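You operate a simulated robot arm through the tools that you are given. There is no shell and no other tool. Be economical: measure what you need, move in short steps, check, and stop when the job is done.

You run a simulated robot arm. Do the job below in one go: nothing can be reset, and whatever is moved stays where it is left.

JOB
Put things in order on the island top. At the end: the sun cream (tube) stands where the teal shampoo bottle stood; the teal shampoo bottle is on the white saucer; one of the yoghurt pots from the island top is on the blue saucer; the brown cardboard tube stands where the sun cream stood; whatever was shut is shut again. Leave all else as you found it, and nothing knocked over.

The check looks at the end state, three seconds after you hand in, the way a careful person would. Anything else that was tipped, shoved, dropped, spilled or broken makes it a failure.

ROBOT AND FRAMES
A 7-joint arm with a two-finger parallel gripper, fixed in place. Base frame: the origin is at the foot of the arm, x ahead of it, y to its left, z up; the work surface is at about z = 0. Lengths are in m, angles in rad, forces in N, time in s.
With the tool pointing down near the work surface it reaches from about 0.22 to 0.58 m from the base axis. Its first joint turns from -1.152 to 1.152 rad. Payload 2.5 kg.
The tool frame sits at the grasp point between the pads (the TCP): z along the fingers, y along the line on which they close. The tips reach 0.023 m beyond it. The gripper opens to 0.094 m. The fingers are 0.038 m wide and 0.01 m thick; the gripper's body (0.054 by 0.096 m) begins 0.039 m behind the TCP.
Orientation is told as [roll, pitch, yaw] about the base's x, y, z axes, in that order, counted from this pose: with the fingers straight down and closing along the base's y, the tool's x points along the base's -x, its y along +y and its z along -z.

CONTROLS
- The arm moves only by the tool servo_tool. Its arguments are lists of equal length, an entry for each row: "jaw": the gripper command, from -1 (shut) to 1 (fully open), values between in proportion; "dp": the shift along the base's x, y, z in m, a list of three; "rotation": the turn, a rotation vector about the base's x, y, z in rad, a list of three. In form: {"jaw": [jaw, ...], "dp": [[dx, dy, dz], ...], "rotation": [[wx, wy, wz], ...]}. A call has 1 to 20 rows; each row is the pose to reach, as a shift and turn from the pose commanded when the call began. Rows are played at 5 a second. More than 0.05 m and 0.15 rad between two rows, or a gripper value outside its range, and nothing of the call is played. Where a pose cannot be reached the arm comes as near as it can. A force on the tool above 40 N (or 10 N above the force at the start of the call, whichever is more), or a blocked arm, ends the call early, and 0.2 s more pass. The fingers move at their own pace (about 0.108 m/s each) and stop on an object; they squeeze with about 30 N. The grip force told is the motor's: it shows also when the fingers shut on nothing. Time passes only in rows, and 0.2 s behind the last, so rows that repeat a pose let the fingers close. The reply holds the time, the measured pose of the TCP, the force on the tool along the base axes, the opening and the grip force, in the units named above and with some noise.
- Cameras (640 x 400 px; columns grow to the right, rows downward): "scene" is fixed at [0.1166, -0.4062, 0.5366]; the picture's right is [0.84, -0.54, 0.00], its down [-0.34, -0.54, -0.77] and it looks along [0.42, 0.65, -0.63] (base axes); focal length 255 px, centre (320, 200). "wrist" rides on the gripper at [0.086, 0.016, -0.074] in the tool frame; the picture's right is [-0.18, 0.98, 0.00], its down [-0.58, -0.11, -0.81] and it looks along [-0.79, -0.15, 0.59] (tool axes); focal length 243 px, centre (320, 200). There is no depth. A picture from a camera that has moved, and an enlarged one, comes with that camera's place and axes in the base frame and with its lens.
- get_image(camera): a new picture of that camera. It takes no simulated time.
- inspect(camera, box): a new picture of the part [left, top, right, bottom] of that camera's present view, enlarged. It takes no simulated time.
- finish_job(): hands the job in; it is judged then, once.

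Work in short steps. Places have to be worked out from the pictures, the camera data and where the tool is seen: move nearer, look again, correct. Check each grasp and each placing, and mend what went wrong. You have 120 turns and 68 pictures in all, those below and enlarged ones among them. Open the gripper and draw the arm clear of the work before you hand the job in, unless the task says otherwise; then end with one line.

The tools are called after ">>>" as name(argument=value, ...) on one line, values as JSON. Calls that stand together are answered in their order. servo_tool: Moves the arm, as the interface text tells. Its arguments: {"type":"object","properties":{"jaw":{"type":"array","items":{"type":"number"}},"dp":{"type":"array","items":{"type":"array","items":{"type":"number"}}},"rotation":{"type":"array","items":{"type":"array","items":{"type":"number"}}}},"required":["jaw","dp","rotation"]} The other tools are called the same way: get_image (camera) takes a picture; inspect (camera, box) takes an enlarged picture of a part of a camera's view; finish_job () hands the job in.

At the start:

```text
time_s: 0.0
ee_pos: [0.3611, 0.1055, 0.2715]
orientation: [-0.001, 0.0, 0.001]
contact_force: [-0.3, -0.5, 0.0]
opening: 0.0939
grip_force: 0.0
```

scene: 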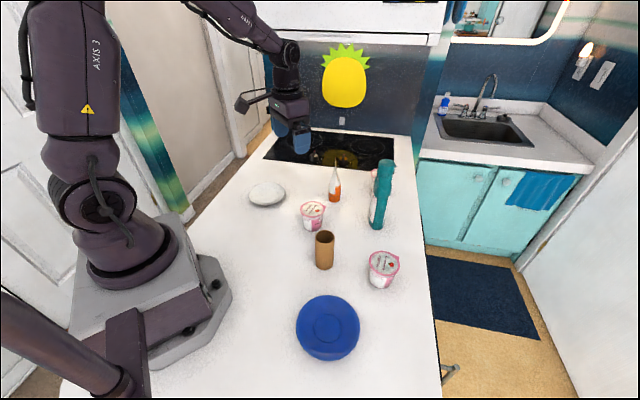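
wrist: 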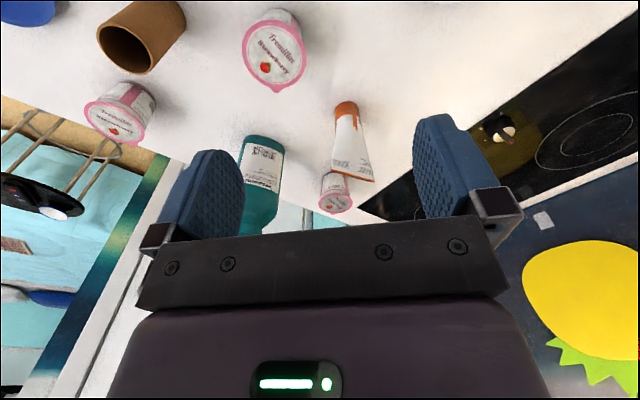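

I'll enlarge the work area in the scene view to identify the objects and get their base positions.

>>> inspect(camera="scene", box=[240, 140, 420, 252])

>>> inspect(camera="scene", box=[260, 220, 440, 380])

>>> inspect(camera="wrist", box=[60, 0, 400, 230])

```text
3.56 times, centred on (330, 196) of scene
camera zoom: at [0.1166, -0.4062, 0.5366], right [0.84, -0.54, 0.0], down [-0.34, -0.54, -0.77], along [0.42, 0.65, -0.63], focal length 906 px, centre (284, 214)
```

zoom: 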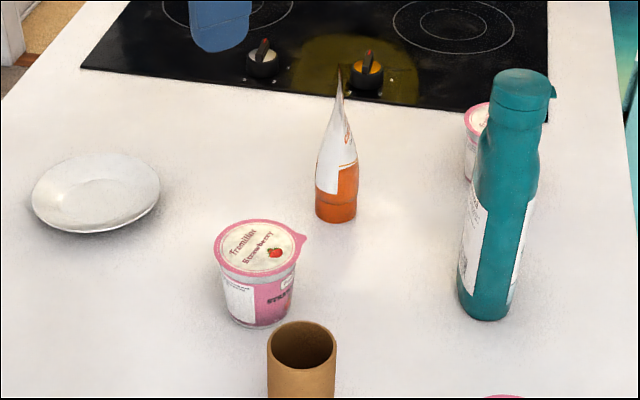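

```text
2.50 times, centred on (350, 300) of scene
camera zoom: at [0.1166, -0.4062, 0.5366], right [0.84, -0.54, 0.0], down [-0.34, -0.54, -0.77], along [0.42, 0.65, -0.63], focal length 637 px, centre (245, -50)
```

zoom: 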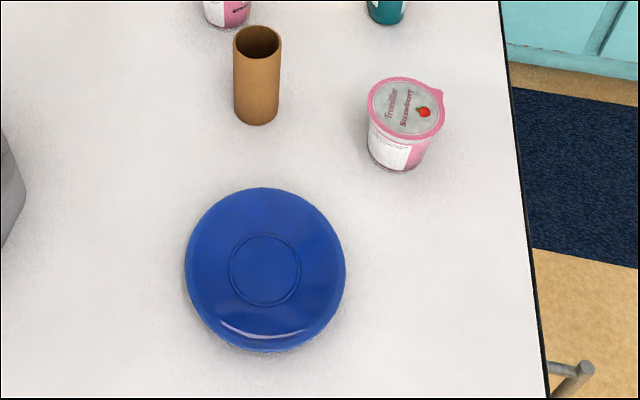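

```text
1.74 times, centred on (230, 115) of wrist
camera zoom: at [0.2736, 0.1213, 0.3458], right [0.18, 0.98, 0.0], down [0.58, -0.11, 0.81], along [0.79, -0.15, -0.59], focal length 422 px, centre (476, 348)
```

zoom: 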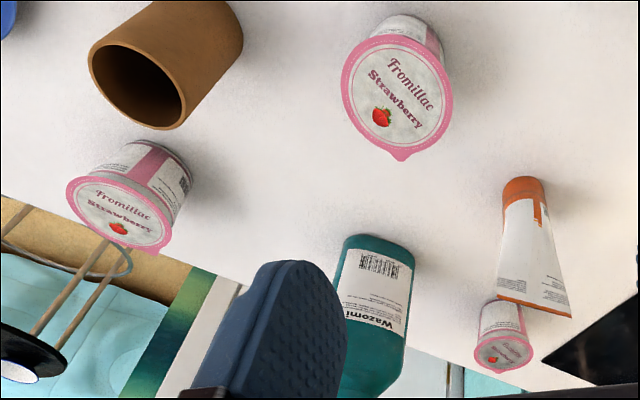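

The bottle looks to be near (0.547,-0.047) and about 0.22 tall. The sun cream is near (0.52,0.13) and 0.15 tall, and the card tube near (0.343,-0.08) and 0.105 tall. The pots are near (0.385,0.047) and (0.42,-0.198), the white saucer near (0.333,0.256) and the blue one near (0.26,-0.22). I'll move high towards the bottle for a closer wrist view.

>>> servo_tool(jaw=[1, 1, 1, 1, 1], dp=[[0.01, -0.03, 0.01], [0.02, -0.065, 0.02], [0.04, -0.1, 0.02], [0.06, -0.135, 0.02], [0.06, -0.135, 0.02]], rotation=[[0, 0, 0], [0, 0, 0], [0, 0, 0], [0, 0, 0], [0, 0, 0]])

>>> get_image(camera="wrist")

```text
time_s: 1.2
ee_pos: [0.421, -0.0291, 0.2904]
orientation: [-0.001, 0.001, 0.002]
contact_force: [0.1, 0.6, -0.7]
opening: 0.0941
grip_force: 0.1
```

```text
62 pictures are left
camera wrist: at [0.3336, -0.0146, 0.3656], right [0.18, 0.98, 0.0], down [0.58, -0.11, 0.81], along [0.79, -0.15, -0.59], focal length 243 px, centre (320, 200)
```

wrist: 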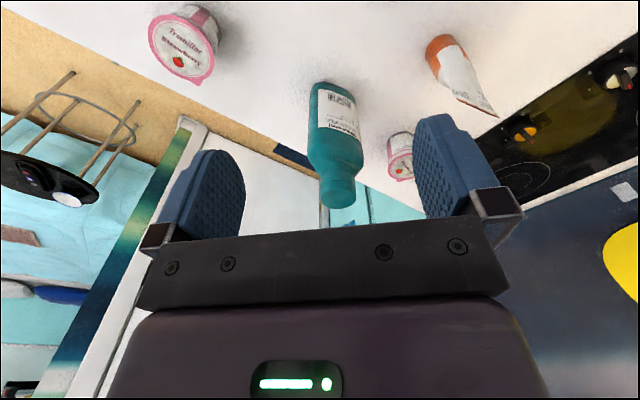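

The bottle is in view; I'll enlarge it to fix its position, its yaw and the cap's shape.

>>> inspect(camera="wrist", box=[270, 70, 420, 215])

>>> inspect(camera="scene", box=[340, 150, 420, 240])

```text
2.76 times, centred on (345, 142) of wrist
camera zoom: at [0.3336, -0.0146, 0.3656], right [0.18, 0.98, 0.0], down [0.58, -0.11, 0.81], along [0.79, -0.15, -0.59], focal length 669 px, centre (251, 359)
```

zoom: 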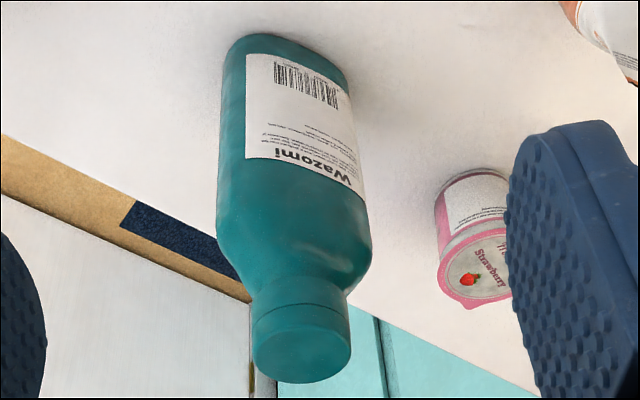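

```text
4.44 times, centred on (380, 195) of scene
camera zoom: at [0.1166, -0.4063, 0.5366], right [0.84, -0.54, 0.0], down [-0.34, -0.54, -0.77], along [0.42, 0.65, -0.63], focal length 1133 px, centre (53, 222)
```

zoom: 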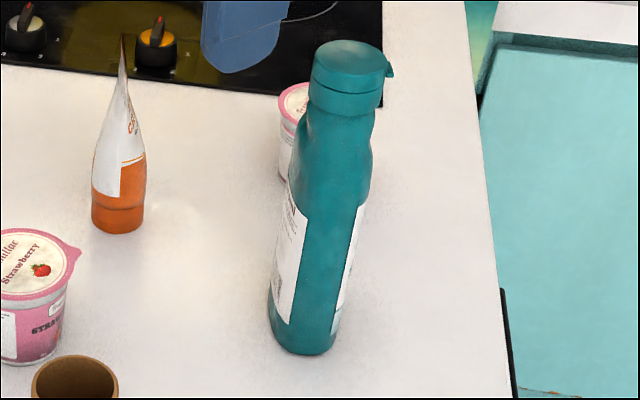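

Intersecting the two cap rays puts the bottle axis near (0.552,-0.037) with its top at z≈0.206. Its wide axis is at about 58° from x, and the cap is round with its tab at the front. I'll hover above it with the jaws closing along the wide axis, clear of the tab.

>>> servo_tool(jaw=[1, 1, 1, 1, 1, 1], dp=[[0.03, -0.002, 0], [0.06, -0.004, 0], [0.09, -0.006, 0], [0.131, -0.008, 0], [0.131, -0.008, -0.01], [0.131, -0.008, -0.01]], rotation=[[0, 0, -0.14], [0, 0, -0.28], [0, 0, -0.42], [0, 0, -0.56], [0, 0, -0.56], [0, 0, -0.56]])

>>> get_image(camera="wrist")

>>> inspect(camera="scene", box=[280, 90, 460, 240])

```text
time_s: 2.6
ee_pos: [0.5521, -0.0373, 0.28]
orientation: [-0.001, 0.002, -0.559]
contact_force: [-0.2, 1.2, -0.3]
opening: 0.0939
grip_force: 0.0
```

```text
59 pictures are left
camera wrist: at [0.4863, 0.0214, 0.3547], right [0.68, 0.73, 0.0], down [0.44, -0.4, 0.81], along [0.59, -0.55, -0.59], focal length 243 px, centre (320, 200)
```

wrist: 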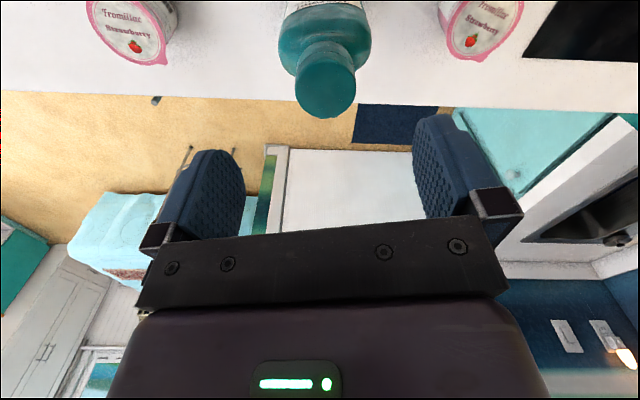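

```text
2.67 times, centred on (370, 165) of scene
camera zoom: at [0.1166, -0.4062, 0.5366], right [0.84, -0.54, 0.0], down [-0.34, -0.54, -0.77], along [0.42, 0.65, -0.63], focal length 680 px, centre (187, 293)
```

zoom: 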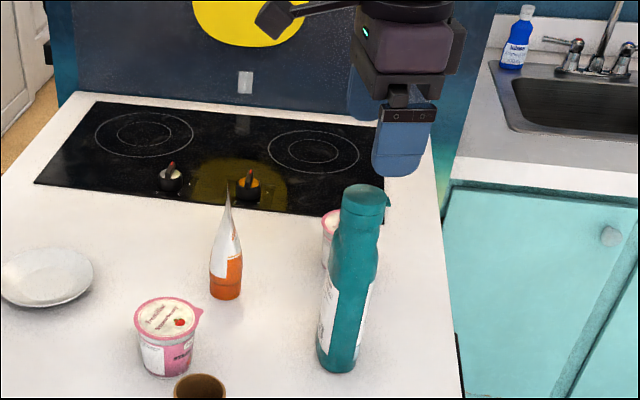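

From this view the cap works out at (0.548,-0.033), which agrees with the hover position. I'll lower to z≈0.188 with the jaws open, then check.

>>> servo_tool(jaw=[1, 1, 1, 1, 1], dp=[[-0.002, 0.003, -0.03], [-0.002, 0.003, -0.055], [-0.002, 0.003, -0.075], [-0.002, 0.003, -0.092], [-0.002, 0.003, -0.092]], rotation=[[0, 0, 0], [0, 0, 0], [0, 0, 0], [0, 0, 0], [0, 0, 0]])

>>> get_image(camera="wrist")

>>> inspect(camera="scene", box=[330, 120, 430, 220])

```text
time_s: 3.8
ee_pos: [0.5494, -0.0353, 0.1897]
orientation: [0.0, 0.0, -0.56]
contact_force: [-0.1, -0.5, -0.3]
opening: 0.0939
grip_force: 0.0
```

```text
57 pictures are left
camera wrist: at [0.4842, 0.0242, 0.2643], right [0.68, 0.74, 0.0], down [0.43, -0.4, 0.81], along [0.59, -0.55, -0.59], focal length 243 px, centre (320, 200)
```

wrist: 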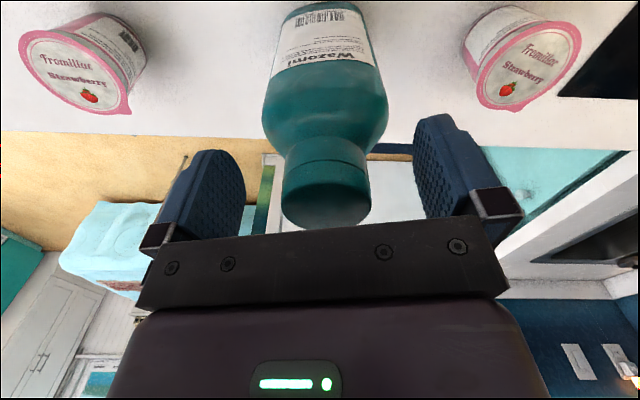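

```text
4.00 times, centred on (380, 170) of scene
camera zoom: at [0.1166, -0.4062, 0.5366], right [0.84, -0.54, 0.0], down [-0.34, -0.54, -0.77], along [0.42, 0.65, -0.63], focal length 1020 px, centre (80, 320)
```

zoom: 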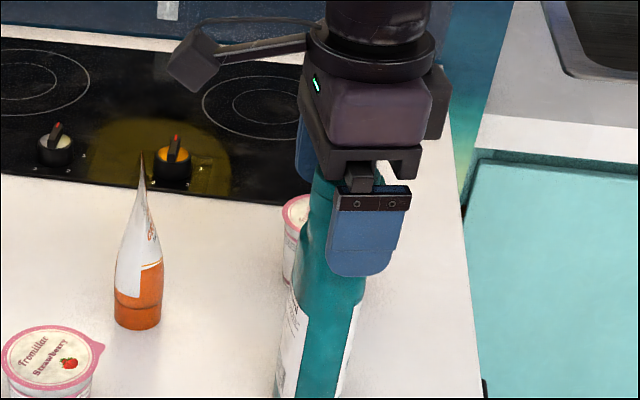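

The cap sits centred between the pads. I'll close and hold.

>>> servo_tool(jaw=[-1, -1, -1, -1], dp=[[-0.001, 0.002, 0], [-0.001, 0.002, 0], [-0.001, 0.002, 0], [-0.001, 0.002, 0]], rotation=[[0, 0, 0], [0, 0, 0], [0, 0, 0], [0, 0, 0]])

>>> get_image(camera="wrist")

```text
time_s: 4.8
ee_pos: [0.5502, -0.0321, 0.1926]
orientation: [0.002, -0.003, -0.558]
contact_force: [0.8, 3.0, 14.8]
opening: 0.0425
grip_force: 30.0
```

```text
55 pictures are left
camera wrist: at [0.4838, 0.0262, 0.2654], right [0.68, 0.74, 0.0], down [0.43, -0.4, 0.81], along [0.6, -0.55, -0.59], focal length 243 px, centre (320, 200)
```

wrist: 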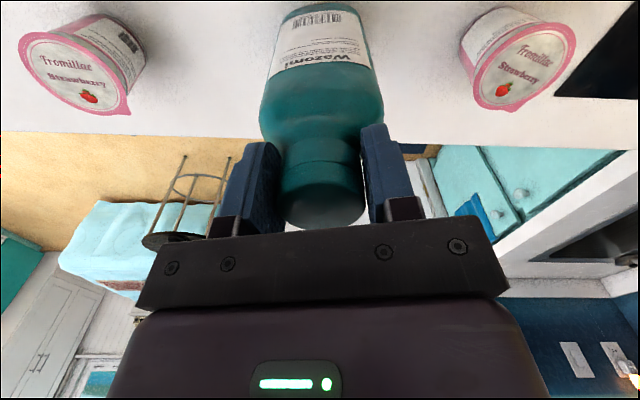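

The opening of 0.0425 fits the cap, but the 15 N upward push means the tips are wedging on the shoulder. I'll reopen, rise 7 mm and regrip.

>>> servo_tool(jaw=[1, 1, 1, -1, -1, -1, -1], dp=[[0, 0, 0], [0, 0, 0.004], [0, 0, 0.007], [0, 0, 0.007], [0, 0, 0.007], [0, 0, 0.007], [0, 0, 0.007]], rotation=[[0, 0, 0], [0, 0, 0], [0, 0, 0], [0, 0, 0], [0, 0, 0], [0, 0, 0], [0, 0, 0]])

```text
time_s: 6.4
ee_pos: [0.5488, -0.0329, 0.1961]
orientation: [0.001, 0.0, -0.56]
contact_force: [-0.7, 0.6, -0.2]
opening: 0.0401
grip_force: 30.0
```

The grip is clean now: opening 0.040 and no side load. I'll lift 0.12 m and check for slip.

>>> servo_tool(jaw=[-1, -1, -1, -1, -1, -1], dp=[[0, 0, 0.015], [0, 0, 0.04], [0, 0, 0.07], [0, 0, 0.1], [0, 0, 0.12], [0, 0, 0.12]], rotation=[[0, 0, 0], [0, 0, 0], [0, 0, 0], [0, 0, 0], [0, 0, 0], [0, 0, 0]])

>>> get_image(camera="scene")

```text
time_s: 7.8
ee_pos: [0.5489, -0.0311, 0.3151]
orientation: [0.0, -0.001, -0.56]
contact_force: [-0.1, 0.1, -2.9]
opening: 0.0401
grip_force: 30.2
```

```text
54 pictures are left
```

scene: 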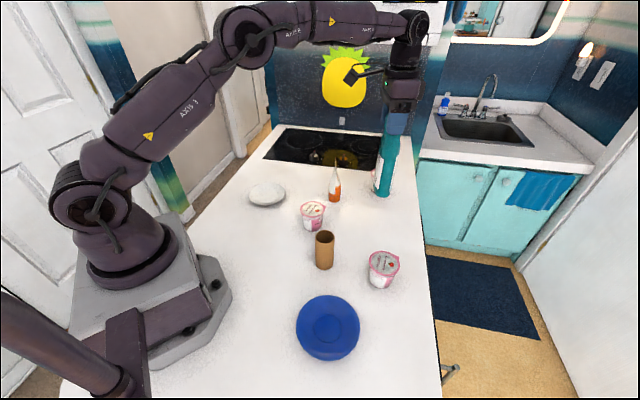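

The bottle is held firmly with no slip. I'll carry it clear of the sun cream by way of (0.42,0.05) to just short of the white saucer, and take a closer look at the saucer.

>>> servo_tool(jaw=[-1, -1, -1, -1, -1, -1, -1, -1, -1, -1], dp=[[-0.02, 0.013, 0], [-0.055, 0.035, 0], [-0.093, 0.058, 0], [-0.129, 0.081, 0], [-0.145, 0.122, 0], [-0.162, 0.163, 0], [-0.18, 0.205, 0], [-0.198, 0.248, 0], [-0.214, 0.284, 0], [-0.214, 0.284, 0]], rotation=[[0, 0, 0], [0, 0, 0], [0, 0, 0], [0, 0, 0], [0, 0, 0], [0, 0, 0], [0, 0, 0], [0, 0, 0], [0, 0, 0], [0, 0, 0]])

>>> inspect(camera="scene", box=[210, 100, 350, 220])

>>> get_image(camera="wrist")

```text
time_s: 10.0
ee_pos: [0.3351, 0.2536, 0.3165]
orientation: [-0.001, 0.0, -0.56]
contact_force: [0.5, 0.0, -3.3]
opening: 0.04
grip_force: 29.6
```

```text
3.33 times, centred on (280, 160) of scene
camera zoom: at [0.1166, -0.4062, 0.5366], right [0.84, -0.54, 0.0], down [-0.34, -0.54, -0.77], along [0.42, 0.65, -0.64], focal length 850 px, centre (453, 333)
```

zoom: 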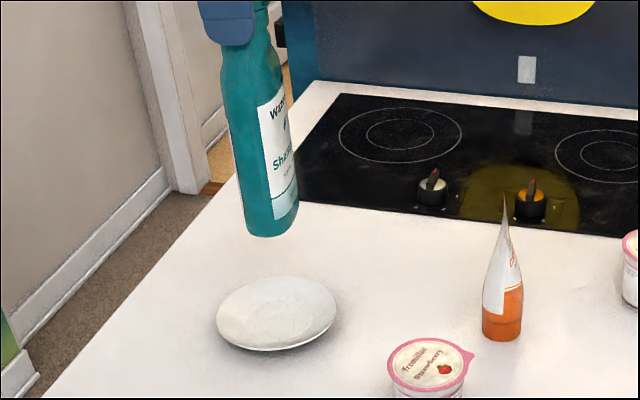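

```text
52 pictures are left
camera wrist: at [0.2694, 0.3124, 0.3903], right [0.68, 0.73, 0.0], down [0.43, -0.4, 0.81], along [0.59, -0.55, -0.59], focal length 243 px, centre (320, 200)
```

wrist: 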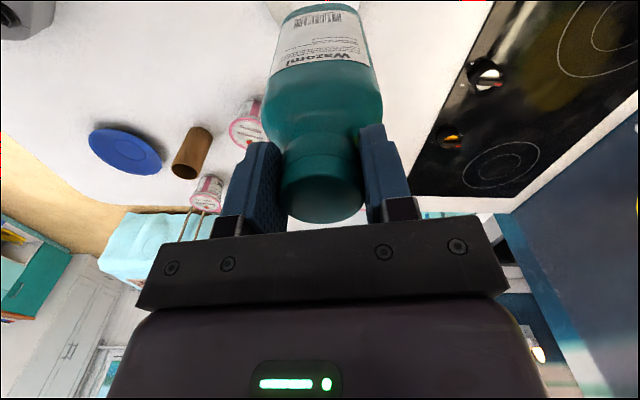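

The bottle's base works out at about (0.337,0.251), and the saucer at about (0.331,0.247). I'll look closer at the saucer's shape before lowering.

>>> inspect(camera="scene", box=[235, 165, 305, 215])

```text
8.00 times, centred on (270, 190) of scene
camera zoom: at [0.1166, -0.4062, 0.5366], right [0.84, -0.54, 0.0], down [-0.34, -0.54, -0.77], along [0.42, 0.65, -0.64], focal length 2039 px, centre (720, 280)
```

zoom: 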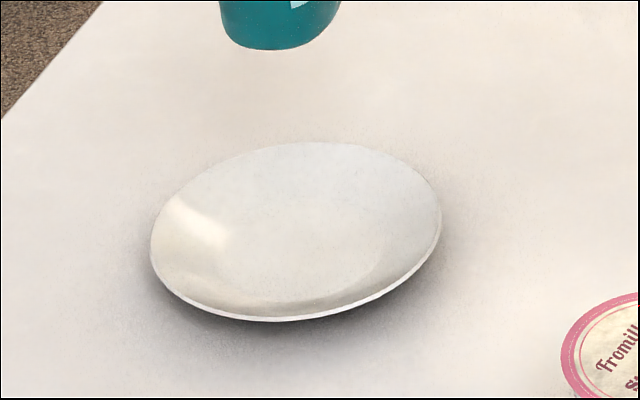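

The saucer is upright and shallow with its centre near (0.331,0.247). I'll shift over its centre and lower to about 2 cm above the well.

>>> servo_tool(jaw=[-1, -1, -1, -1, -1, -1], dp=[[-0.004, -0.006, 0], [-0.004, -0.006, -0.03], [-0.004, -0.006, -0.055], [-0.004, -0.006, -0.075], [-0.004, -0.006, -0.088], [-0.004, -0.006, -0.088]], rotation=[[0, 0, 0], [0, 0, 0], [0, 0, 0], [0, 0, 0], [0, 0, 0], [0, 0, 0]])

>>> inspect(camera="scene", box=[220, 120, 320, 220])

```text
time_s: 11.4
ee_pos: [0.3308, 0.246, 0.2282]
orientation: [0.0, 0.0, -0.559]
contact_force: [-0.3, -0.5, -3.3]
opening: 0.0403
grip_force: 30.1
```

```text
4.00 times, centred on (270, 170) of scene
camera zoom: at [0.1166, -0.4062, 0.5366], right [0.84, -0.54, 0.0], down [-0.34, -0.54, -0.77], along [0.42, 0.65, -0.64], focal length 1020 px, centre (520, 320)
```

zoom: 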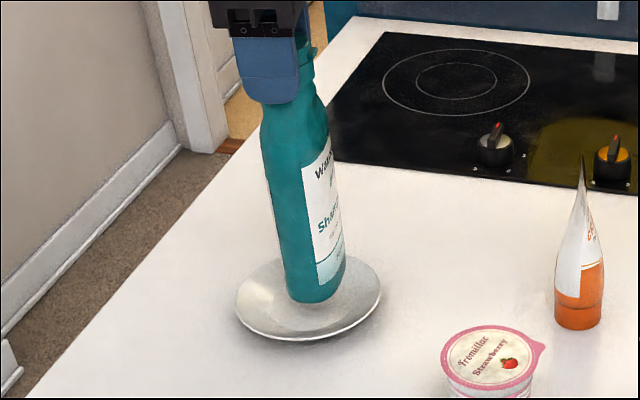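

In the image the base sits about 6 mm right of the well's centre. I'll correct by (-0.005,+0.004) and lower in small steps until it touches.

>>> servo_tool(jaw=[-1, -1, -1, -1, -1, -1], dp=[[-0.005, 0.004, 0], [-0.005, 0.004, -0.004], [-0.005, 0.004, -0.008], [-0.005, 0.004, -0.012], [-0.005, 0.004, -0.015], [-0.005, 0.004, -0.015]], rotation=[[0, 0, 0], [0, 0, 0], [0, 0, 0], [0, 0, 0], [0, 0, 0], [0, 0, 0]])

>>> inspect(camera="scene", box=[235, 165, 305, 215])

```text
time_s: 12.8
ee_pos: [0.3262, 0.2499, 0.2126]
orientation: [0.001, 0.0, -0.558]
contact_force: [0.2, -0.4, -2.9]
opening: 0.0402
grip_force: 30.1
```

```text
8.00 times, centred on (270, 190) of scene
camera zoom: at [0.1166, -0.4062, 0.5366], right [0.84, -0.54, 0.0], down [-0.34, -0.54, -0.77], along [0.42, 0.65, -0.64], focal length 2039 px, centre (720, 280)
```

zoom: 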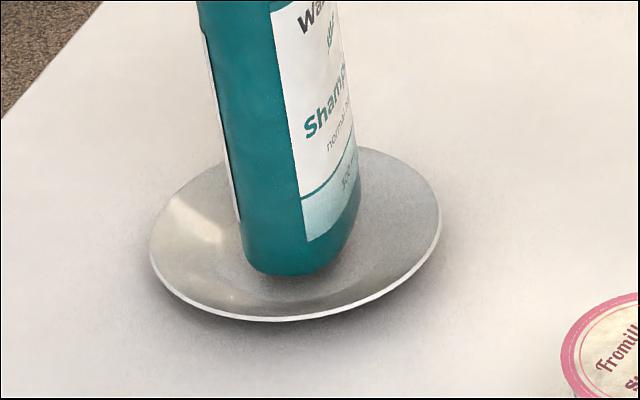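

Laterally it is centred. I'll nudge 4 mm away from the camera and keep lowering until contact.

>>> servo_tool(jaw=[-1, -1, -1, -1, -1, -1, -1], dp=[[0.002, 0.003, 0], [0.002, 0.003, -0.002], [0.002, 0.003, -0.004], [0.002, 0.003, -0.006], [0.002, 0.003, -0.008], [0.002, 0.003, -0.01], [0.002, 0.003, -0.01]], rotation=[[0, 0, 0], [0, 0, 0], [0, 0, 0], [0, 0, 0], [0, 0, 0], [0, 0, 0], [0, 0, 0]])

>>> inspect(camera="scene", box=[235, 165, 305, 215])

```text
time_s: 14.4
ee_pos: [0.3299, 0.2537, 0.2038]
orientation: [0.002, 0.002, -0.559]
contact_force: [-2.0, -1.4, 8.2]
opening: 0.0405
grip_force: 29.5
```

```text
8.00 times, centred on (270, 190) of scene
camera zoom: at [0.1166, -0.4063, 0.5366], right [0.84, -0.54, 0.0], down [-0.34, -0.54, -0.77], along [0.42, 0.65, -0.63], focal length 2039 px, centre (720, 280)
```

zoom: 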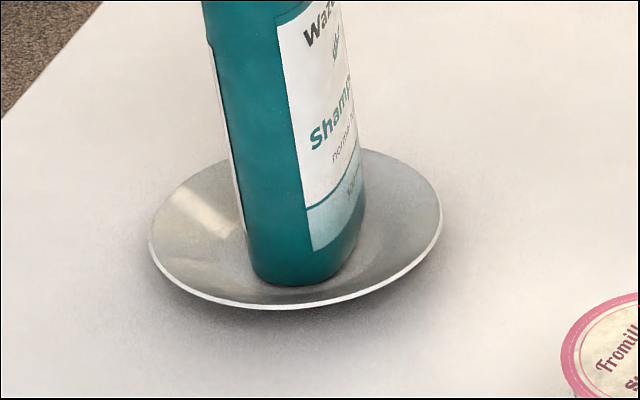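

Contact force is up and the near rim rose, so the base is pressing on the far slope and the saucer is tilting. I'll raise 6 mm, shift back towards the camera and look again.

>>> servo_tool(jaw=[-1, -1, -1, -1], dp=[[0, 0, 0.004], [0, 0, 0.008], [-0.004, -0.007, 0.008], [-0.004, -0.007, 0.008]], rotation=[[0, 0, 0], [0, 0, 0], [0, 0, 0], [0, 0, 0]])

>>> inspect(camera="scene", box=[235, 165, 305, 215])

```text
time_s: 15.4
ee_pos: [0.3241, 0.2452, 0.2109]
orientation: [-0.001, 0.001, -0.559]
contact_force: [0.2, 0.9, -2.8]
opening: 0.0401
grip_force: 29.8
```

```text
8.00 times, centred on (270, 190) of scene
camera zoom: at [0.1166, -0.4062, 0.5366], right [0.84, -0.54, 0.0], down [-0.34, -0.54, -0.77], along [0.42, 0.65, -0.64], focal length 2039 px, centre (720, 280)
```

zoom: 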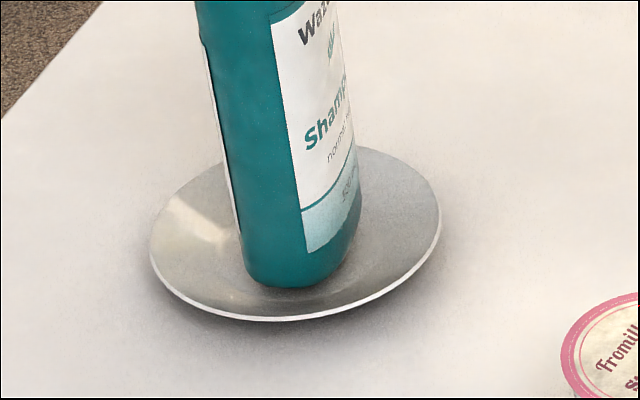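

The saucer has settled back flat where it was. I'll lower again at this spot in 2 mm steps.

>>> servo_tool(jaw=[-1, -1, -1, -1, -1], dp=[[0, 0, -0.002], [0, 0, -0.004], [0, 0, -0.006], [0, 0, -0.0075], [0, 0, -0.0075]], rotation=[[0, 0, 0], [0, 0, 0], [0, 0, 0], [0, 0, 0], [0, 0, 0]])

>>> inspect(camera="scene", box=[235, 165, 305, 215])

```text
time_s: 16.6
ee_pos: [0.3246, 0.2458, 0.2042]
orientation: [-0.001, 0.001, -0.557]
contact_force: [0.0, 0.6, -3.9]
opening: 0.04
grip_force: 30.3
```

```text
8.00 times, centred on (270, 190) of scene
camera zoom: at [0.1166, -0.4062, 0.5366], right [0.84, -0.54, 0.0], down [-0.34, -0.54, -0.77], along [0.42, 0.65, -0.64], focal length 2039 px, centre (720, 280)
```

zoom: 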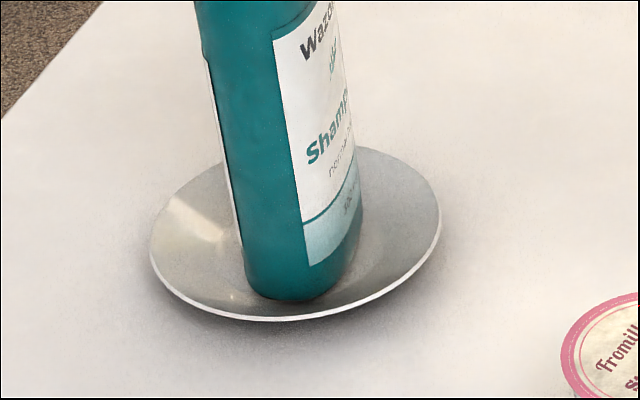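

No contact yet and the saucer is undisturbed, so I'll lower a little further.

>>> servo_tool(jaw=[-1, -1, -1, -1, -1], dp=[[0, 0, -0.0015], [0, 0, -0.003], [0, 0, -0.0045], [0, 0, -0.006], [0, 0, -0.006]], rotation=[[0, 0, 0], [0, 0, 0], [0, 0, 0], [0, 0, 0], [0, 0, 0]])

>>> inspect(camera="scene", box=[235, 165, 305, 215])

```text
time_s: 17.8
ee_pos: [0.3253, 0.2473, 0.2004]
orientation: [0.006, -0.003, -0.558]
contact_force: [1.8, 3.7, 30.1]
opening: 0.0406
grip_force: 30.5
```

```text
8.00 times, centred on (270, 190) of scene
camera zoom: at [0.1165, -0.4063, 0.5365], right [0.84, -0.54, 0.0], down [-0.34, -0.54, -0.77], along [0.42, 0.65, -0.63], focal length 2039 px, centre (720, 280)
```

zoom: 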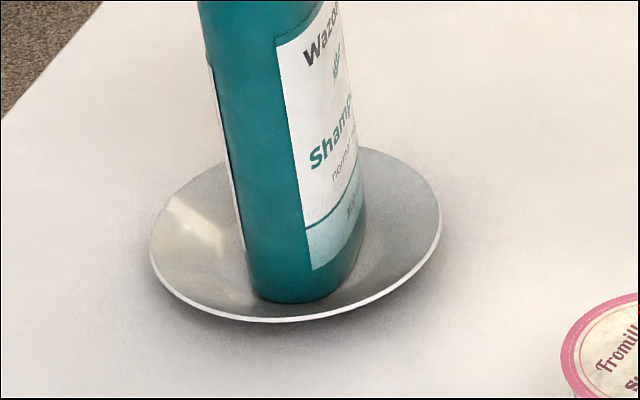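

It is seated at 30 N with the saucer flat, and the small +y push suggests it is a millimetre or so too near. I'll ease off, shift 1-2 mm away, then open slowly.

>>> servo_tool(jaw=[-1, -1, -1, -0.1, 0.05, 0.3, 1, 1], dp=[[0, 0, 0.002], [0.001, 0.0015, 0.003], [0.001, 0.0015, 0.003], [0.001, 0.0015, 0.003], [0.001, 0.0015, 0.003], [0.001, 0.0015, 0.003], [0.001, 0.0015, 0.003], [0.001, 0.0015, 0.003]], rotation=[[0, 0, 0], [0, 0, 0], [0, 0, 0], [0, 0, 0], [0, 0, 0], [0, 0, 0], [0, 0, 0], [0, 0, 0]])

>>> inspect(camera="scene", box=[220, 120, 320, 220])

>>> get_image(camera="wrist")

```text
time_s: 19.6
ee_pos: [0.3254, 0.2466, 0.2014]
orientation: [-0.002, 0.0, -0.559]
contact_force: [0.0, 0.3, 0.1]
opening: 0.094
grip_force: 0.2
```

```text
4.00 times, centred on (270, 170) of scene
camera zoom: at [0.1166, -0.4062, 0.5366], right [0.84, -0.54, 0.0], down [-0.34, -0.54, -0.77], along [0.42, 0.65, -0.63], focal length 1020 px, centre (520, 320)
```

zoom: 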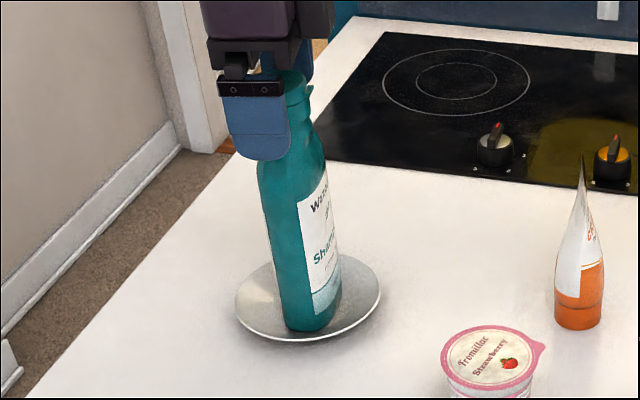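

```text
43 pictures are left
camera wrist: at [0.2595, 0.3059, 0.2757], right [0.68, 0.74, 0.0], down [0.43, -0.4, 0.81], along [0.59, -0.55, -0.59], focal length 243 px, centre (320, 200)
```

wrist: 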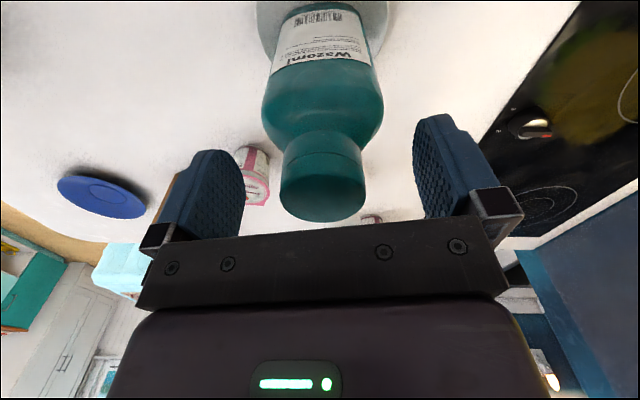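

The bottle stands on the saucer. I'll rise and move towards the sun cream, turning to yaw +0.92 so the wrist looks along its crimp, which I estimate at about 53° from x.

>>> servo_tool(jaw=[1, 1, 1, 1, 1, 1, 1, 1, 1, 1, 1, 1, 1, 1], dp=[[0, 0, 0.02], [0, 0, 0.06], [0, 0, 0.1], [0.012, -0.015, 0.1], [0.025, -0.03, 0.1], [0.038, -0.045, 0.1], [0.05, -0.06, 0.1], [0.063, -0.075, 0.1], [0.08, -0.09, 0.09], [0.1, -0.11, 0.08], [0.12, -0.13, 0.07], [0.14, -0.14, 0.06], [0.16, -0.15, 0.06], [0.16, -0.15, 0.06]], rotation=[[0, 0, 0], [0, 0, 0], [0, 0, 0], [0, 0, 0.15], [0, 0, 0.3], [0, 0, 0.45], [0, 0, 0.6], [0, 0, 0.75], [0, 0, 0.9], [0, 0, 1.05], [0, 0, 1.2], [0, 0, 1.35], [0, 0, 1.48], [0, 0, 1.48]])

>>> get_image(camera="wrist")

```text
time_s: 22.6
ee_pos: [0.4835, 0.0975, 0.2599]
orientation: [0.0, -0.001, 0.922]
contact_force: [-0.7, 0.2, 0.1]
opening: 0.0938
grip_force: 0.0
```

```text
42 pictures are left
camera wrist: at [0.4181, 0.038, 0.3345], right [-0.67, 0.74, 0.0], down [0.44, 0.4, 0.81], along [0.6, 0.54, -0.59], focal length 243 px, centre (320, 200)
```

wrist: 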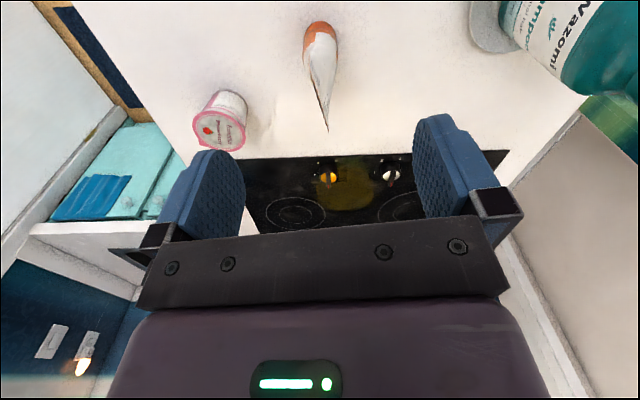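

>>> inspect(camera="wrist", box=[270, 10, 370, 140])

```text
3.08 times, centred on (320, 75) of wrist
camera zoom: at [0.4181, 0.038, 0.3345], right [-0.67, 0.74, 0.0], down [0.44, 0.4, 0.81], along [0.6, 0.54, -0.59], focal length 746 px, centre (320, 585)
```

zoom: 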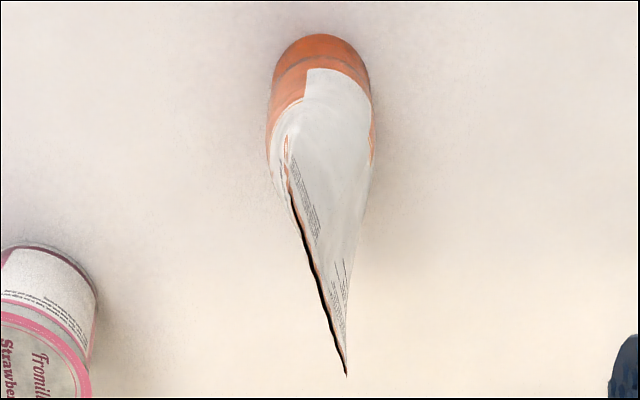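

The crimp runs at about 58° with its mid at about (0.512,0.121), and the top is at about 0.135. I'll hover over it at yaw 1.01 and verify.

>>> servo_tool(jaw=[1, 1, 1, 1], dp=[[0.015, 0.012, -0.015], [0.0275, 0.0235, -0.03], [0.0275, 0.0235, -0.06], [0.0275, 0.0235, -0.06]], rotation=[[0, 0, 0.05], [0, 0, 0.09], [0, 0, 0.09], [0, 0, 0.09]])

>>> get_image(camera="wrist")

>>> inspect(camera="scene", box=[290, 120, 390, 220])

```text
time_s: 23.6
ee_pos: [0.5138, 0.121, 0.2004]
orientation: [-0.001, 0.0, 1.01]
contact_force: [-0.7, 0.1, 0.4]
opening: 0.0943
grip_force: 0.1
```

```text
40 pictures are left
camera wrist: at [0.4522, 0.0545, 0.2746], right [-0.73, 0.68, 0.0], down [0.4, 0.43, 0.81], along [0.55, 0.59, -0.59], focal length 243 px, centre (320, 200)
```

wrist: 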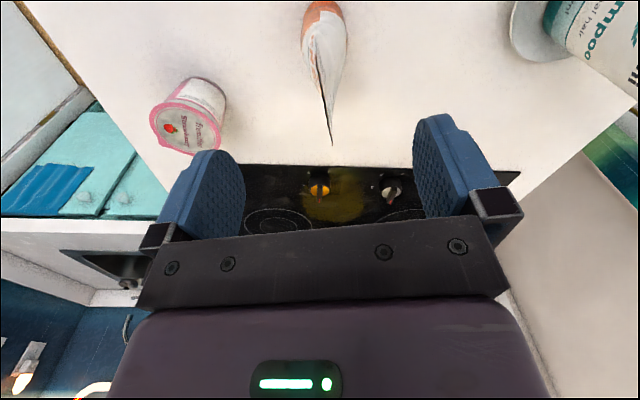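

```text
4.00 times, centred on (340, 170) of scene
camera zoom: at [0.1166, -0.4062, 0.5366], right [0.84, -0.54, 0.0], down [-0.34, -0.54, -0.77], along [0.42, 0.65, -0.63], focal length 1020 px, centre (240, 320)
```

zoom: 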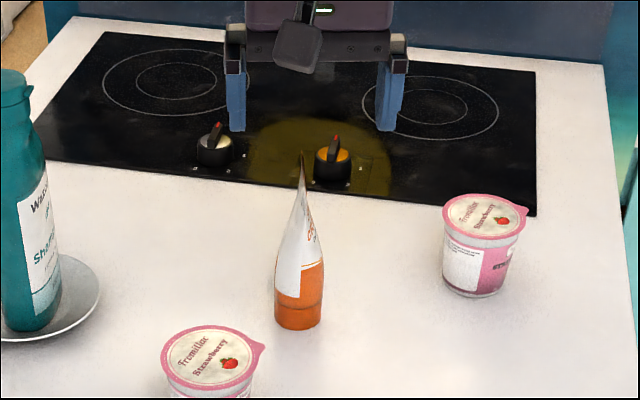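

The crimp mid comes out at (0.513,0.123) and the angle at about 60°, so we're aligned. I'll descend to z≈0.104 with a tiny yaw trim, then check before closing.

>>> servo_tool(jaw=[1, 1, 1, 1, 1], dp=[[0, 0.001, -0.03], [0, 0.001, -0.055], [0, 0.001, -0.08], [0, 0.001, -0.095], [0, 0.001, -0.095]], rotation=[[0, 0, 0.03], [0, 0, 0.03], [0, 0, 0.03], [0, 0, 0.03], [0, 0, 0.03]])

>>> get_image(camera="wrist")

```text
time_s: 24.8
ee_pos: [0.5119, 0.1231, 0.1068]
orientation: [-0.001, 0.002, 1.04]
contact_force: [0.0, -0.2, 0.2]
opening: 0.0941
grip_force: 0.0
```

```text
38 pictures are left
camera wrist: at [0.4537, 0.0559, 0.1809], right [-0.76, 0.66, 0.0], down [0.39, 0.45, 0.81], along [0.53, 0.61, -0.59], focal length 243 px, centre (320, 200)
```

wrist: 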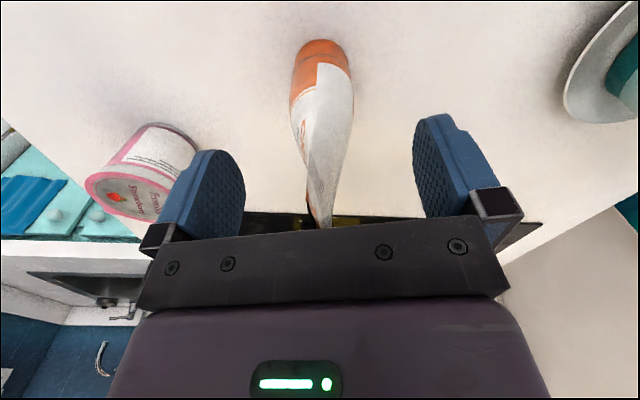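

The tube is centred between the pads with no contact. I'll close.

>>> servo_tool(jaw=[0.3, -0.3, -1, -1, -1], dp=[[0, 0, 0], [0, 0, 0], [0, 0, 0], [0, 0, 0], [0, 0, 0]], rotation=[[0, 0, 0], [0, 0, 0], [0, 0, 0], [0, 0, 0], [0, 0, 0]])

>>> get_image(camera="wrist")

```text
time_s: 26.0
ee_pos: [0.5129, 0.1236, 0.1061]
orientation: [0.0, -0.001, 1.04]
contact_force: [-0.6, 0.4, 0.8]
opening: 0.0199
grip_force: 29.8
```

```text
37 pictures are left
camera wrist: at [0.4537, 0.0558, 0.1812], right [-0.76, 0.66, 0.0], down [0.39, 0.45, 0.81], along [0.53, 0.61, -0.59], focal length 243 px, centre (320, 200)
```

wrist: 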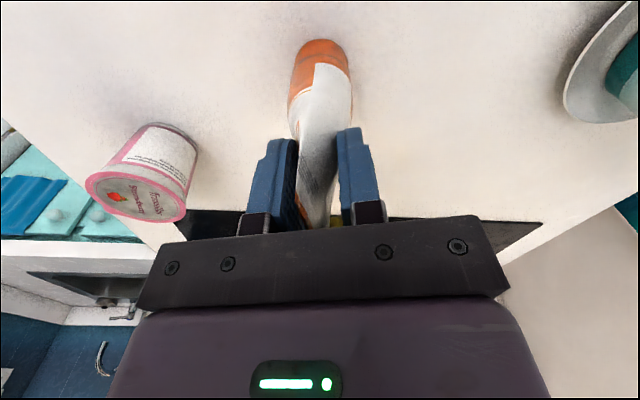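

It's held at 0.020 opening. The sun cream's own spot was (0.5125,0.122), which I'll use for the card tube. I'll lift 4 cm and carry it to the bottle's old spot at (0.550,-0.035).

>>> servo_tool(jaw=[-1, -1, -1, -1, -1, -1, -1, -1, -1], dp=[[0, 0, 0.01], [0, 0, 0.025], [0, 0, 0.04], [0.008, -0.035, 0.04], [0.016, -0.07, 0.04], [0.025, -0.11, 0.04], [0.033, -0.14, 0.04], [0.037, -0.158, 0.04], [0.037, -0.158, 0.04]], rotation=[[0, 0, 0], [0, 0, 0], [0, 0, 0], [0, 0, 0], [0, 0, 0], [0, 0, 0], [0, 0, 0], [0, 0, 0], [0, 0, 0]])

>>> get_image(camera="scene")

```text
time_s: 28.0
ee_pos: [0.5493, -0.0381, 0.1451]
orientation: [0.001, 0.0, 1.041]
contact_force: [0.8, -0.4, -1.5]
opening: 0.0202
grip_force: 29.9
```

```text
36 pictures are left
```

scene: 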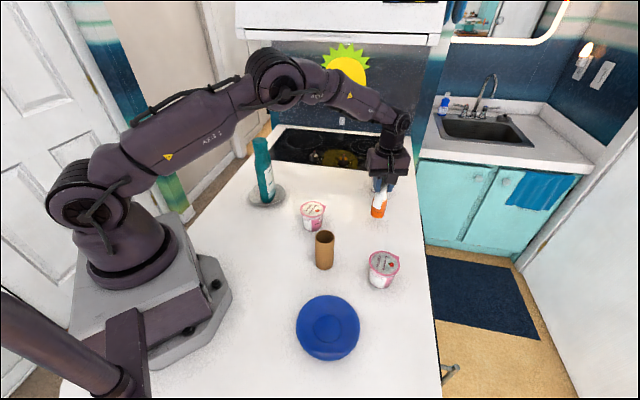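

It's hanging upright over the spot. I'll lower it back to its grasp height in small steps.

>>> servo_tool(jaw=[-1, -1, -1, -1, -1, -1, -1], dp=[[0, 0, -0.012], [0, 0, -0.024], [0, 0, -0.032], [0, 0, -0.036], [0, 0, -0.038], [0, 0, -0.0395], [0, 0, -0.0395]], rotation=[[0, 0, 0], [0, 0, 0], [0, 0, 0], [0, 0, 0], [0, 0, 0], [0, 0, 0], [0, 0, 0]])

>>> inspect(camera="scene", box=[330, 150, 430, 240])

```text
time_s: 29.6
ee_pos: [0.5503, -0.0368, 0.1076]
orientation: [-0.001, 0.002, 1.041]
contact_force: [0.5, 0.3, -1.6]
opening: 0.0201
grip_force: 29.8
```

```text
4.44 times, centred on (380, 195) of scene
camera zoom: at [0.1166, -0.4062, 0.5366], right [0.84, -0.54, 0.0], down [-0.34, -0.54, -0.77], along [0.42, 0.65, -0.64], focal length 1133 px, centre (53, 222)
```

zoom: 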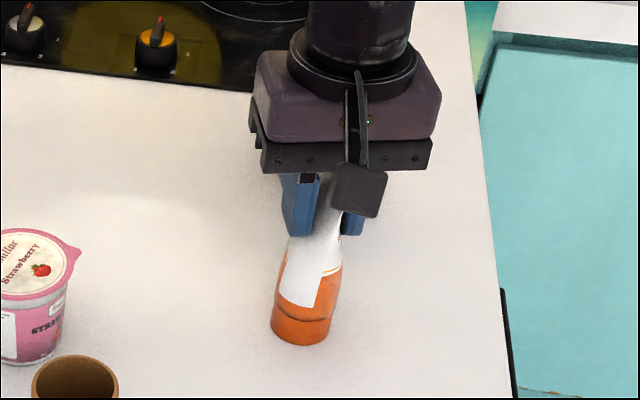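

The base lines up with the bottle's old footprint and there's no contact yet. I'll lower the last couple of millimetres.

>>> servo_tool(jaw=[-1, -1, -1, -1], dp=[[0, 0, -0.001], [0, 0, -0.002], [0, 0, -0.003], [0, 0, -0.003]], rotation=[[0, 0, 0], [0, 0, 0], [0, 0, 0], [0, 0, 0]])

```text
time_s: 30.6
ee_pos: [0.5511, -0.0358, 0.1065]
orientation: [-0.005, -0.002, 1.04]
contact_force: [-8.7, -1.2, 32.2]
opening: 0.02
grip_force: 30.3
```

It has made contact at 32 N. I'll ease up 2.5 mm and open gently.

>>> servo_tool(jaw=[-1, -1, -0.5, -0.3, 0, 0.5, 1, 1], dp=[[0, 0, 0.0015], [0, 0, 0.0025], [0, 0, 0.0025], [0, 0, 0.0025], [0, 0, 0.0025], [0, 0, 0.0025], [0, 0, 0.0025], [0, 0, 0.0025]], rotation=[[0, 0, 0], [0, 0, 0], [0, 0, 0], [0, 0, 0], [0, 0, 0], [0, 0, 0], [0, 0, 0], [0, 0, 0]])

>>> get_image(camera="wrist")

```text
time_s: 32.4
ee_pos: [0.5505, -0.0366, 0.1053]
orientation: [0.0, -0.002, 1.041]
contact_force: [0.4, 0.7, -0.5]
opening: 0.0939
grip_force: 0.0
```

```text
34 pictures are left
camera wrist: at [0.4909, -0.1032, 0.1809], right [-0.76, 0.66, 0.0], down [0.39, 0.45, 0.81], along [0.53, 0.61, -0.59], focal length 243 px, centre (320, 200)
```

wrist: 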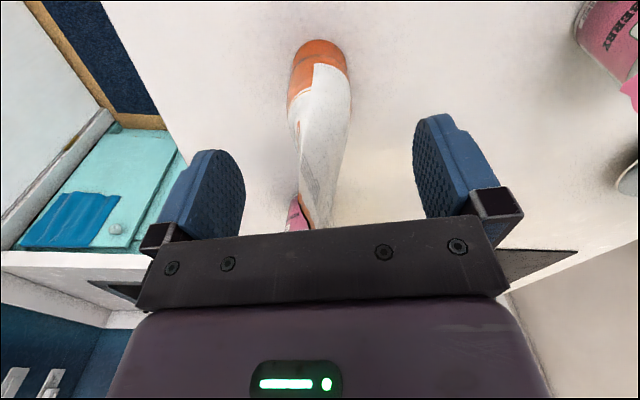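

The sun cream stands on its own. I'll rise clear, turn back to yaw 0 and move to a viewpoint over the card tube.

>>> servo_tool(jaw=[1, 1, 1, 1, 1, 1, 1, 1, 1, 1, 1, 1], dp=[[0, 0, 0.03], [0, 0, 0.07], [0, 0, 0.11], [-0.03, -0.005, 0.115], [-0.06, -0.01, 0.115], [-0.09, -0.015, 0.115], [-0.12, -0.02, 0.115], [-0.15, -0.025, 0.115], [-0.18, -0.032, 0.115], [-0.21, -0.036, 0.115], [-0.232, -0.04, 0.115], [-0.232, -0.04, 0.115]], rotation=[[0, 0, 0], [0, 0, 0], [0, 0, 0], [0, 0, -0.13], [0, 0, -0.26], [0, 0, -0.39], [0, 0, -0.52], [0, 0, -0.65], [0, 0, -0.78], [0, 0, -0.91], [0, 0, -1.04], [0, 0, -1.04]])

>>> get_image(camera="wrist")

>>> inspect(camera="scene", box=[280, 140, 440, 300])

```text
time_s: 35.0
ee_pos: [0.3185, -0.0761, 0.2215]
orientation: [0.0, 0.0, -0.002]
contact_force: [-0.1, 1.2, 0.4]
opening: 0.0939
grip_force: 0.1
```

```text
33 pictures are left
camera wrist: at [0.2303, -0.0605, 0.2956], right [0.19, 0.98, 0.0], down [0.58, -0.11, 0.81], along [0.79, -0.15, -0.59], focal length 243 px, centre (320, 200)
```

wrist: 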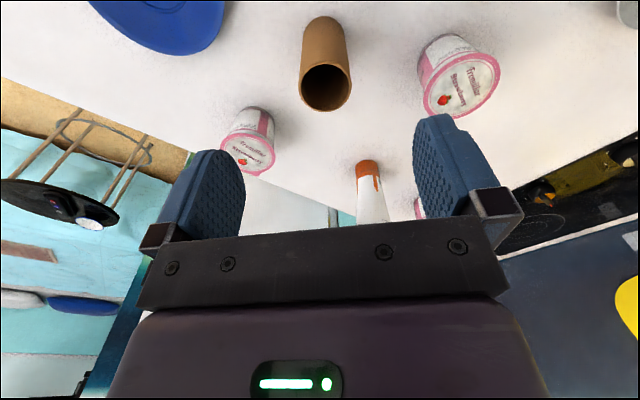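

```text
2.50 times, centred on (360, 220) of scene
camera zoom: at [0.1166, -0.4062, 0.5366], right [0.84, -0.54, 0.0], down [-0.34, -0.54, -0.77], along [0.42, 0.65, -0.63], focal length 637 px, centre (220, 150)
```

zoom: 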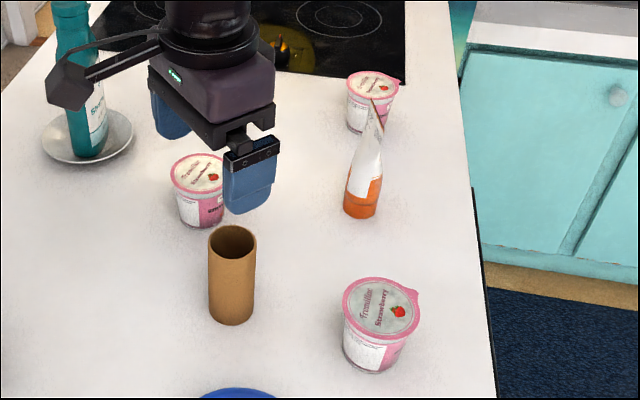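

The card tube works out at (0.341,-0.077) with its top at about 0.10. I'll move over it and lower to z≈0.073.

>>> servo_tool(jaw=[1, 1, 1, 1, 1, 1, 1], dp=[[0.0225, -0.001, 0], [0.0225, -0.001, -0.035], [0.0225, -0.001, -0.07], [0.0225, -0.001, -0.1], [0.0225, -0.001, -0.13], [0.0225, -0.001, -0.148], [0.0225, -0.001, -0.148]], rotation=[[0, 0, 0], [0, 0, 0], [0, 0, 0], [0, 0, 0], [0, 0, 0], [0, 0, 0], [0, 0, 0]])

>>> get_image(camera="wrist")

```text
time_s: 36.6
ee_pos: [0.3412, -0.0775, 0.0731]
orientation: [-0.001, 0.0, 0.001]
contact_force: [-0.2, -0.6, 0.4]
opening: 0.094
grip_force: 0.1
```

```text
31 pictures are left
camera wrist: at [0.253, -0.0617, 0.148], right [0.18, 0.98, 0.0], down [0.58, -0.11, 0.81], along [0.79, -0.15, -0.59], focal length 243 px, centre (320, 200)
```

wrist: 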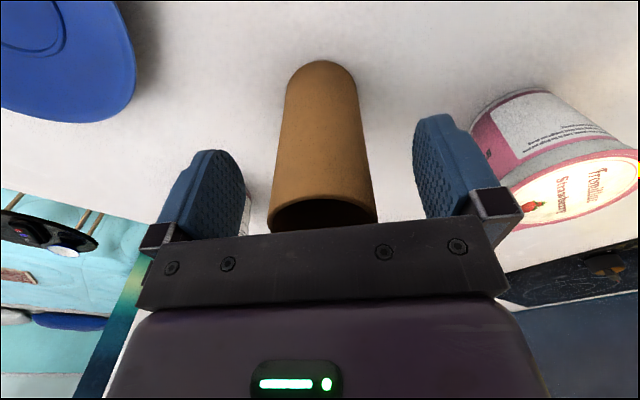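

The tube is centred between the pads. I'll close on it, and lift only if the opening looks right.

>>> servo_tool(jaw=[0.3, 0, -0.5, -1, -1], dp=[[0, 0, 0], [0, 0, 0], [0, 0, 0], [0, 0, 0], [0, 0, 0]], rotation=[[0, 0, 0], [0, 0, 0], [0, 0, 0], [0, 0, 0], [0, 0, 0]])

```text
time_s: 37.8
ee_pos: [0.3401, -0.0776, 0.0739]
orientation: [0.0, -0.001, 0.0]
contact_force: [0.1, 0.9, 0.4]
opening: 0.0453
grip_force: 30.1
```

The opening of 0.0453 matches the tube. I'll lift 0.11 m and carry it over to the sun cream's old spot at (0.5125,0.122).

>>> servo_tool(jaw=[-1, -1, -1, -1, -1, -1, -1, -1, -1, -1, -1, -1], dp=[[0, 0, 0.015], [0, 0, 0.045], [0, 0, 0.08], [0, 0, 0.11], [0.025, 0.029, 0.11], [0.05, 0.058, 0.11], [0.075, 0.087, 0.11], [0.1, 0.116, 0.11], [0.125, 0.145, 0.11], [0.15, 0.174, 0.11], [0.1715, 0.1995, 0.11], [0.1715, 0.1995, 0.11]], rotation=[[0, 0, 0], [0, 0, 0], [0, 0, 0], [0, 0, 0], [0, 0, 0], [0, 0, 0], [0, 0, 0], [0, 0, 0], [0, 0, 0], [0, 0, 0], [0, 0, 0], [0, 0, 0]])

>>> get_image(camera="scene")

```text
time_s: 40.4
ee_pos: [0.5117, 0.123, 0.1833]
orientation: [-0.002, -0.002, -0.001]
contact_force: [-0.3, 0.9, -0.3]
opening: 0.0453
grip_force: 30.3
```

```text
30 pictures are left
```

scene: 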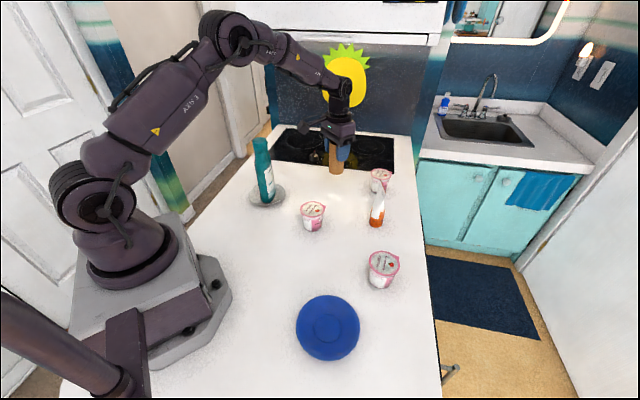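

The tube is over the spot. I'll lower to just above its grasp height, then go the last few millimetres slowly until contact.

>>> servo_tool(jaw=[-1, -1, -1, -1, -1, -1, -1, -1], dp=[[0, 0, -0.03], [0, 0, -0.06], [0, 0, -0.085], [0, 0, -0.1], [0, 0, -0.105], [0, 0, -0.108], [0, 0, -0.11], [0, 0, -0.111]], rotation=[[0, 0, 0], [0, 0, 0], [0, 0, 0], [0, 0, 0], [0, 0, 0], [0, 0, 0], [0, 0, 0], [0, 0, 0]])

>>> inspect(camera="scene", box=[290, 120, 390, 220])

```text
time_s: 42.2
ee_pos: [0.5127, 0.1221, 0.0727]
orientation: [-0.001, 0.0, 0.002]
contact_force: [-8.1, -4.5, 16.8]
opening: 0.045
grip_force: 29.7
```

```text
4.00 times, centred on (340, 170) of scene
camera zoom: at [0.1165, -0.4063, 0.5366], right [0.84, -0.54, 0.0], down [-0.34, -0.54, -0.77], along [0.42, 0.65, -0.63], focal length 1020 px, centre (240, 320)
```

zoom: 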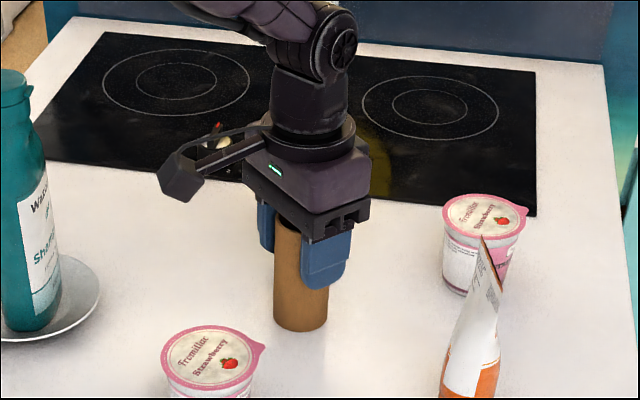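

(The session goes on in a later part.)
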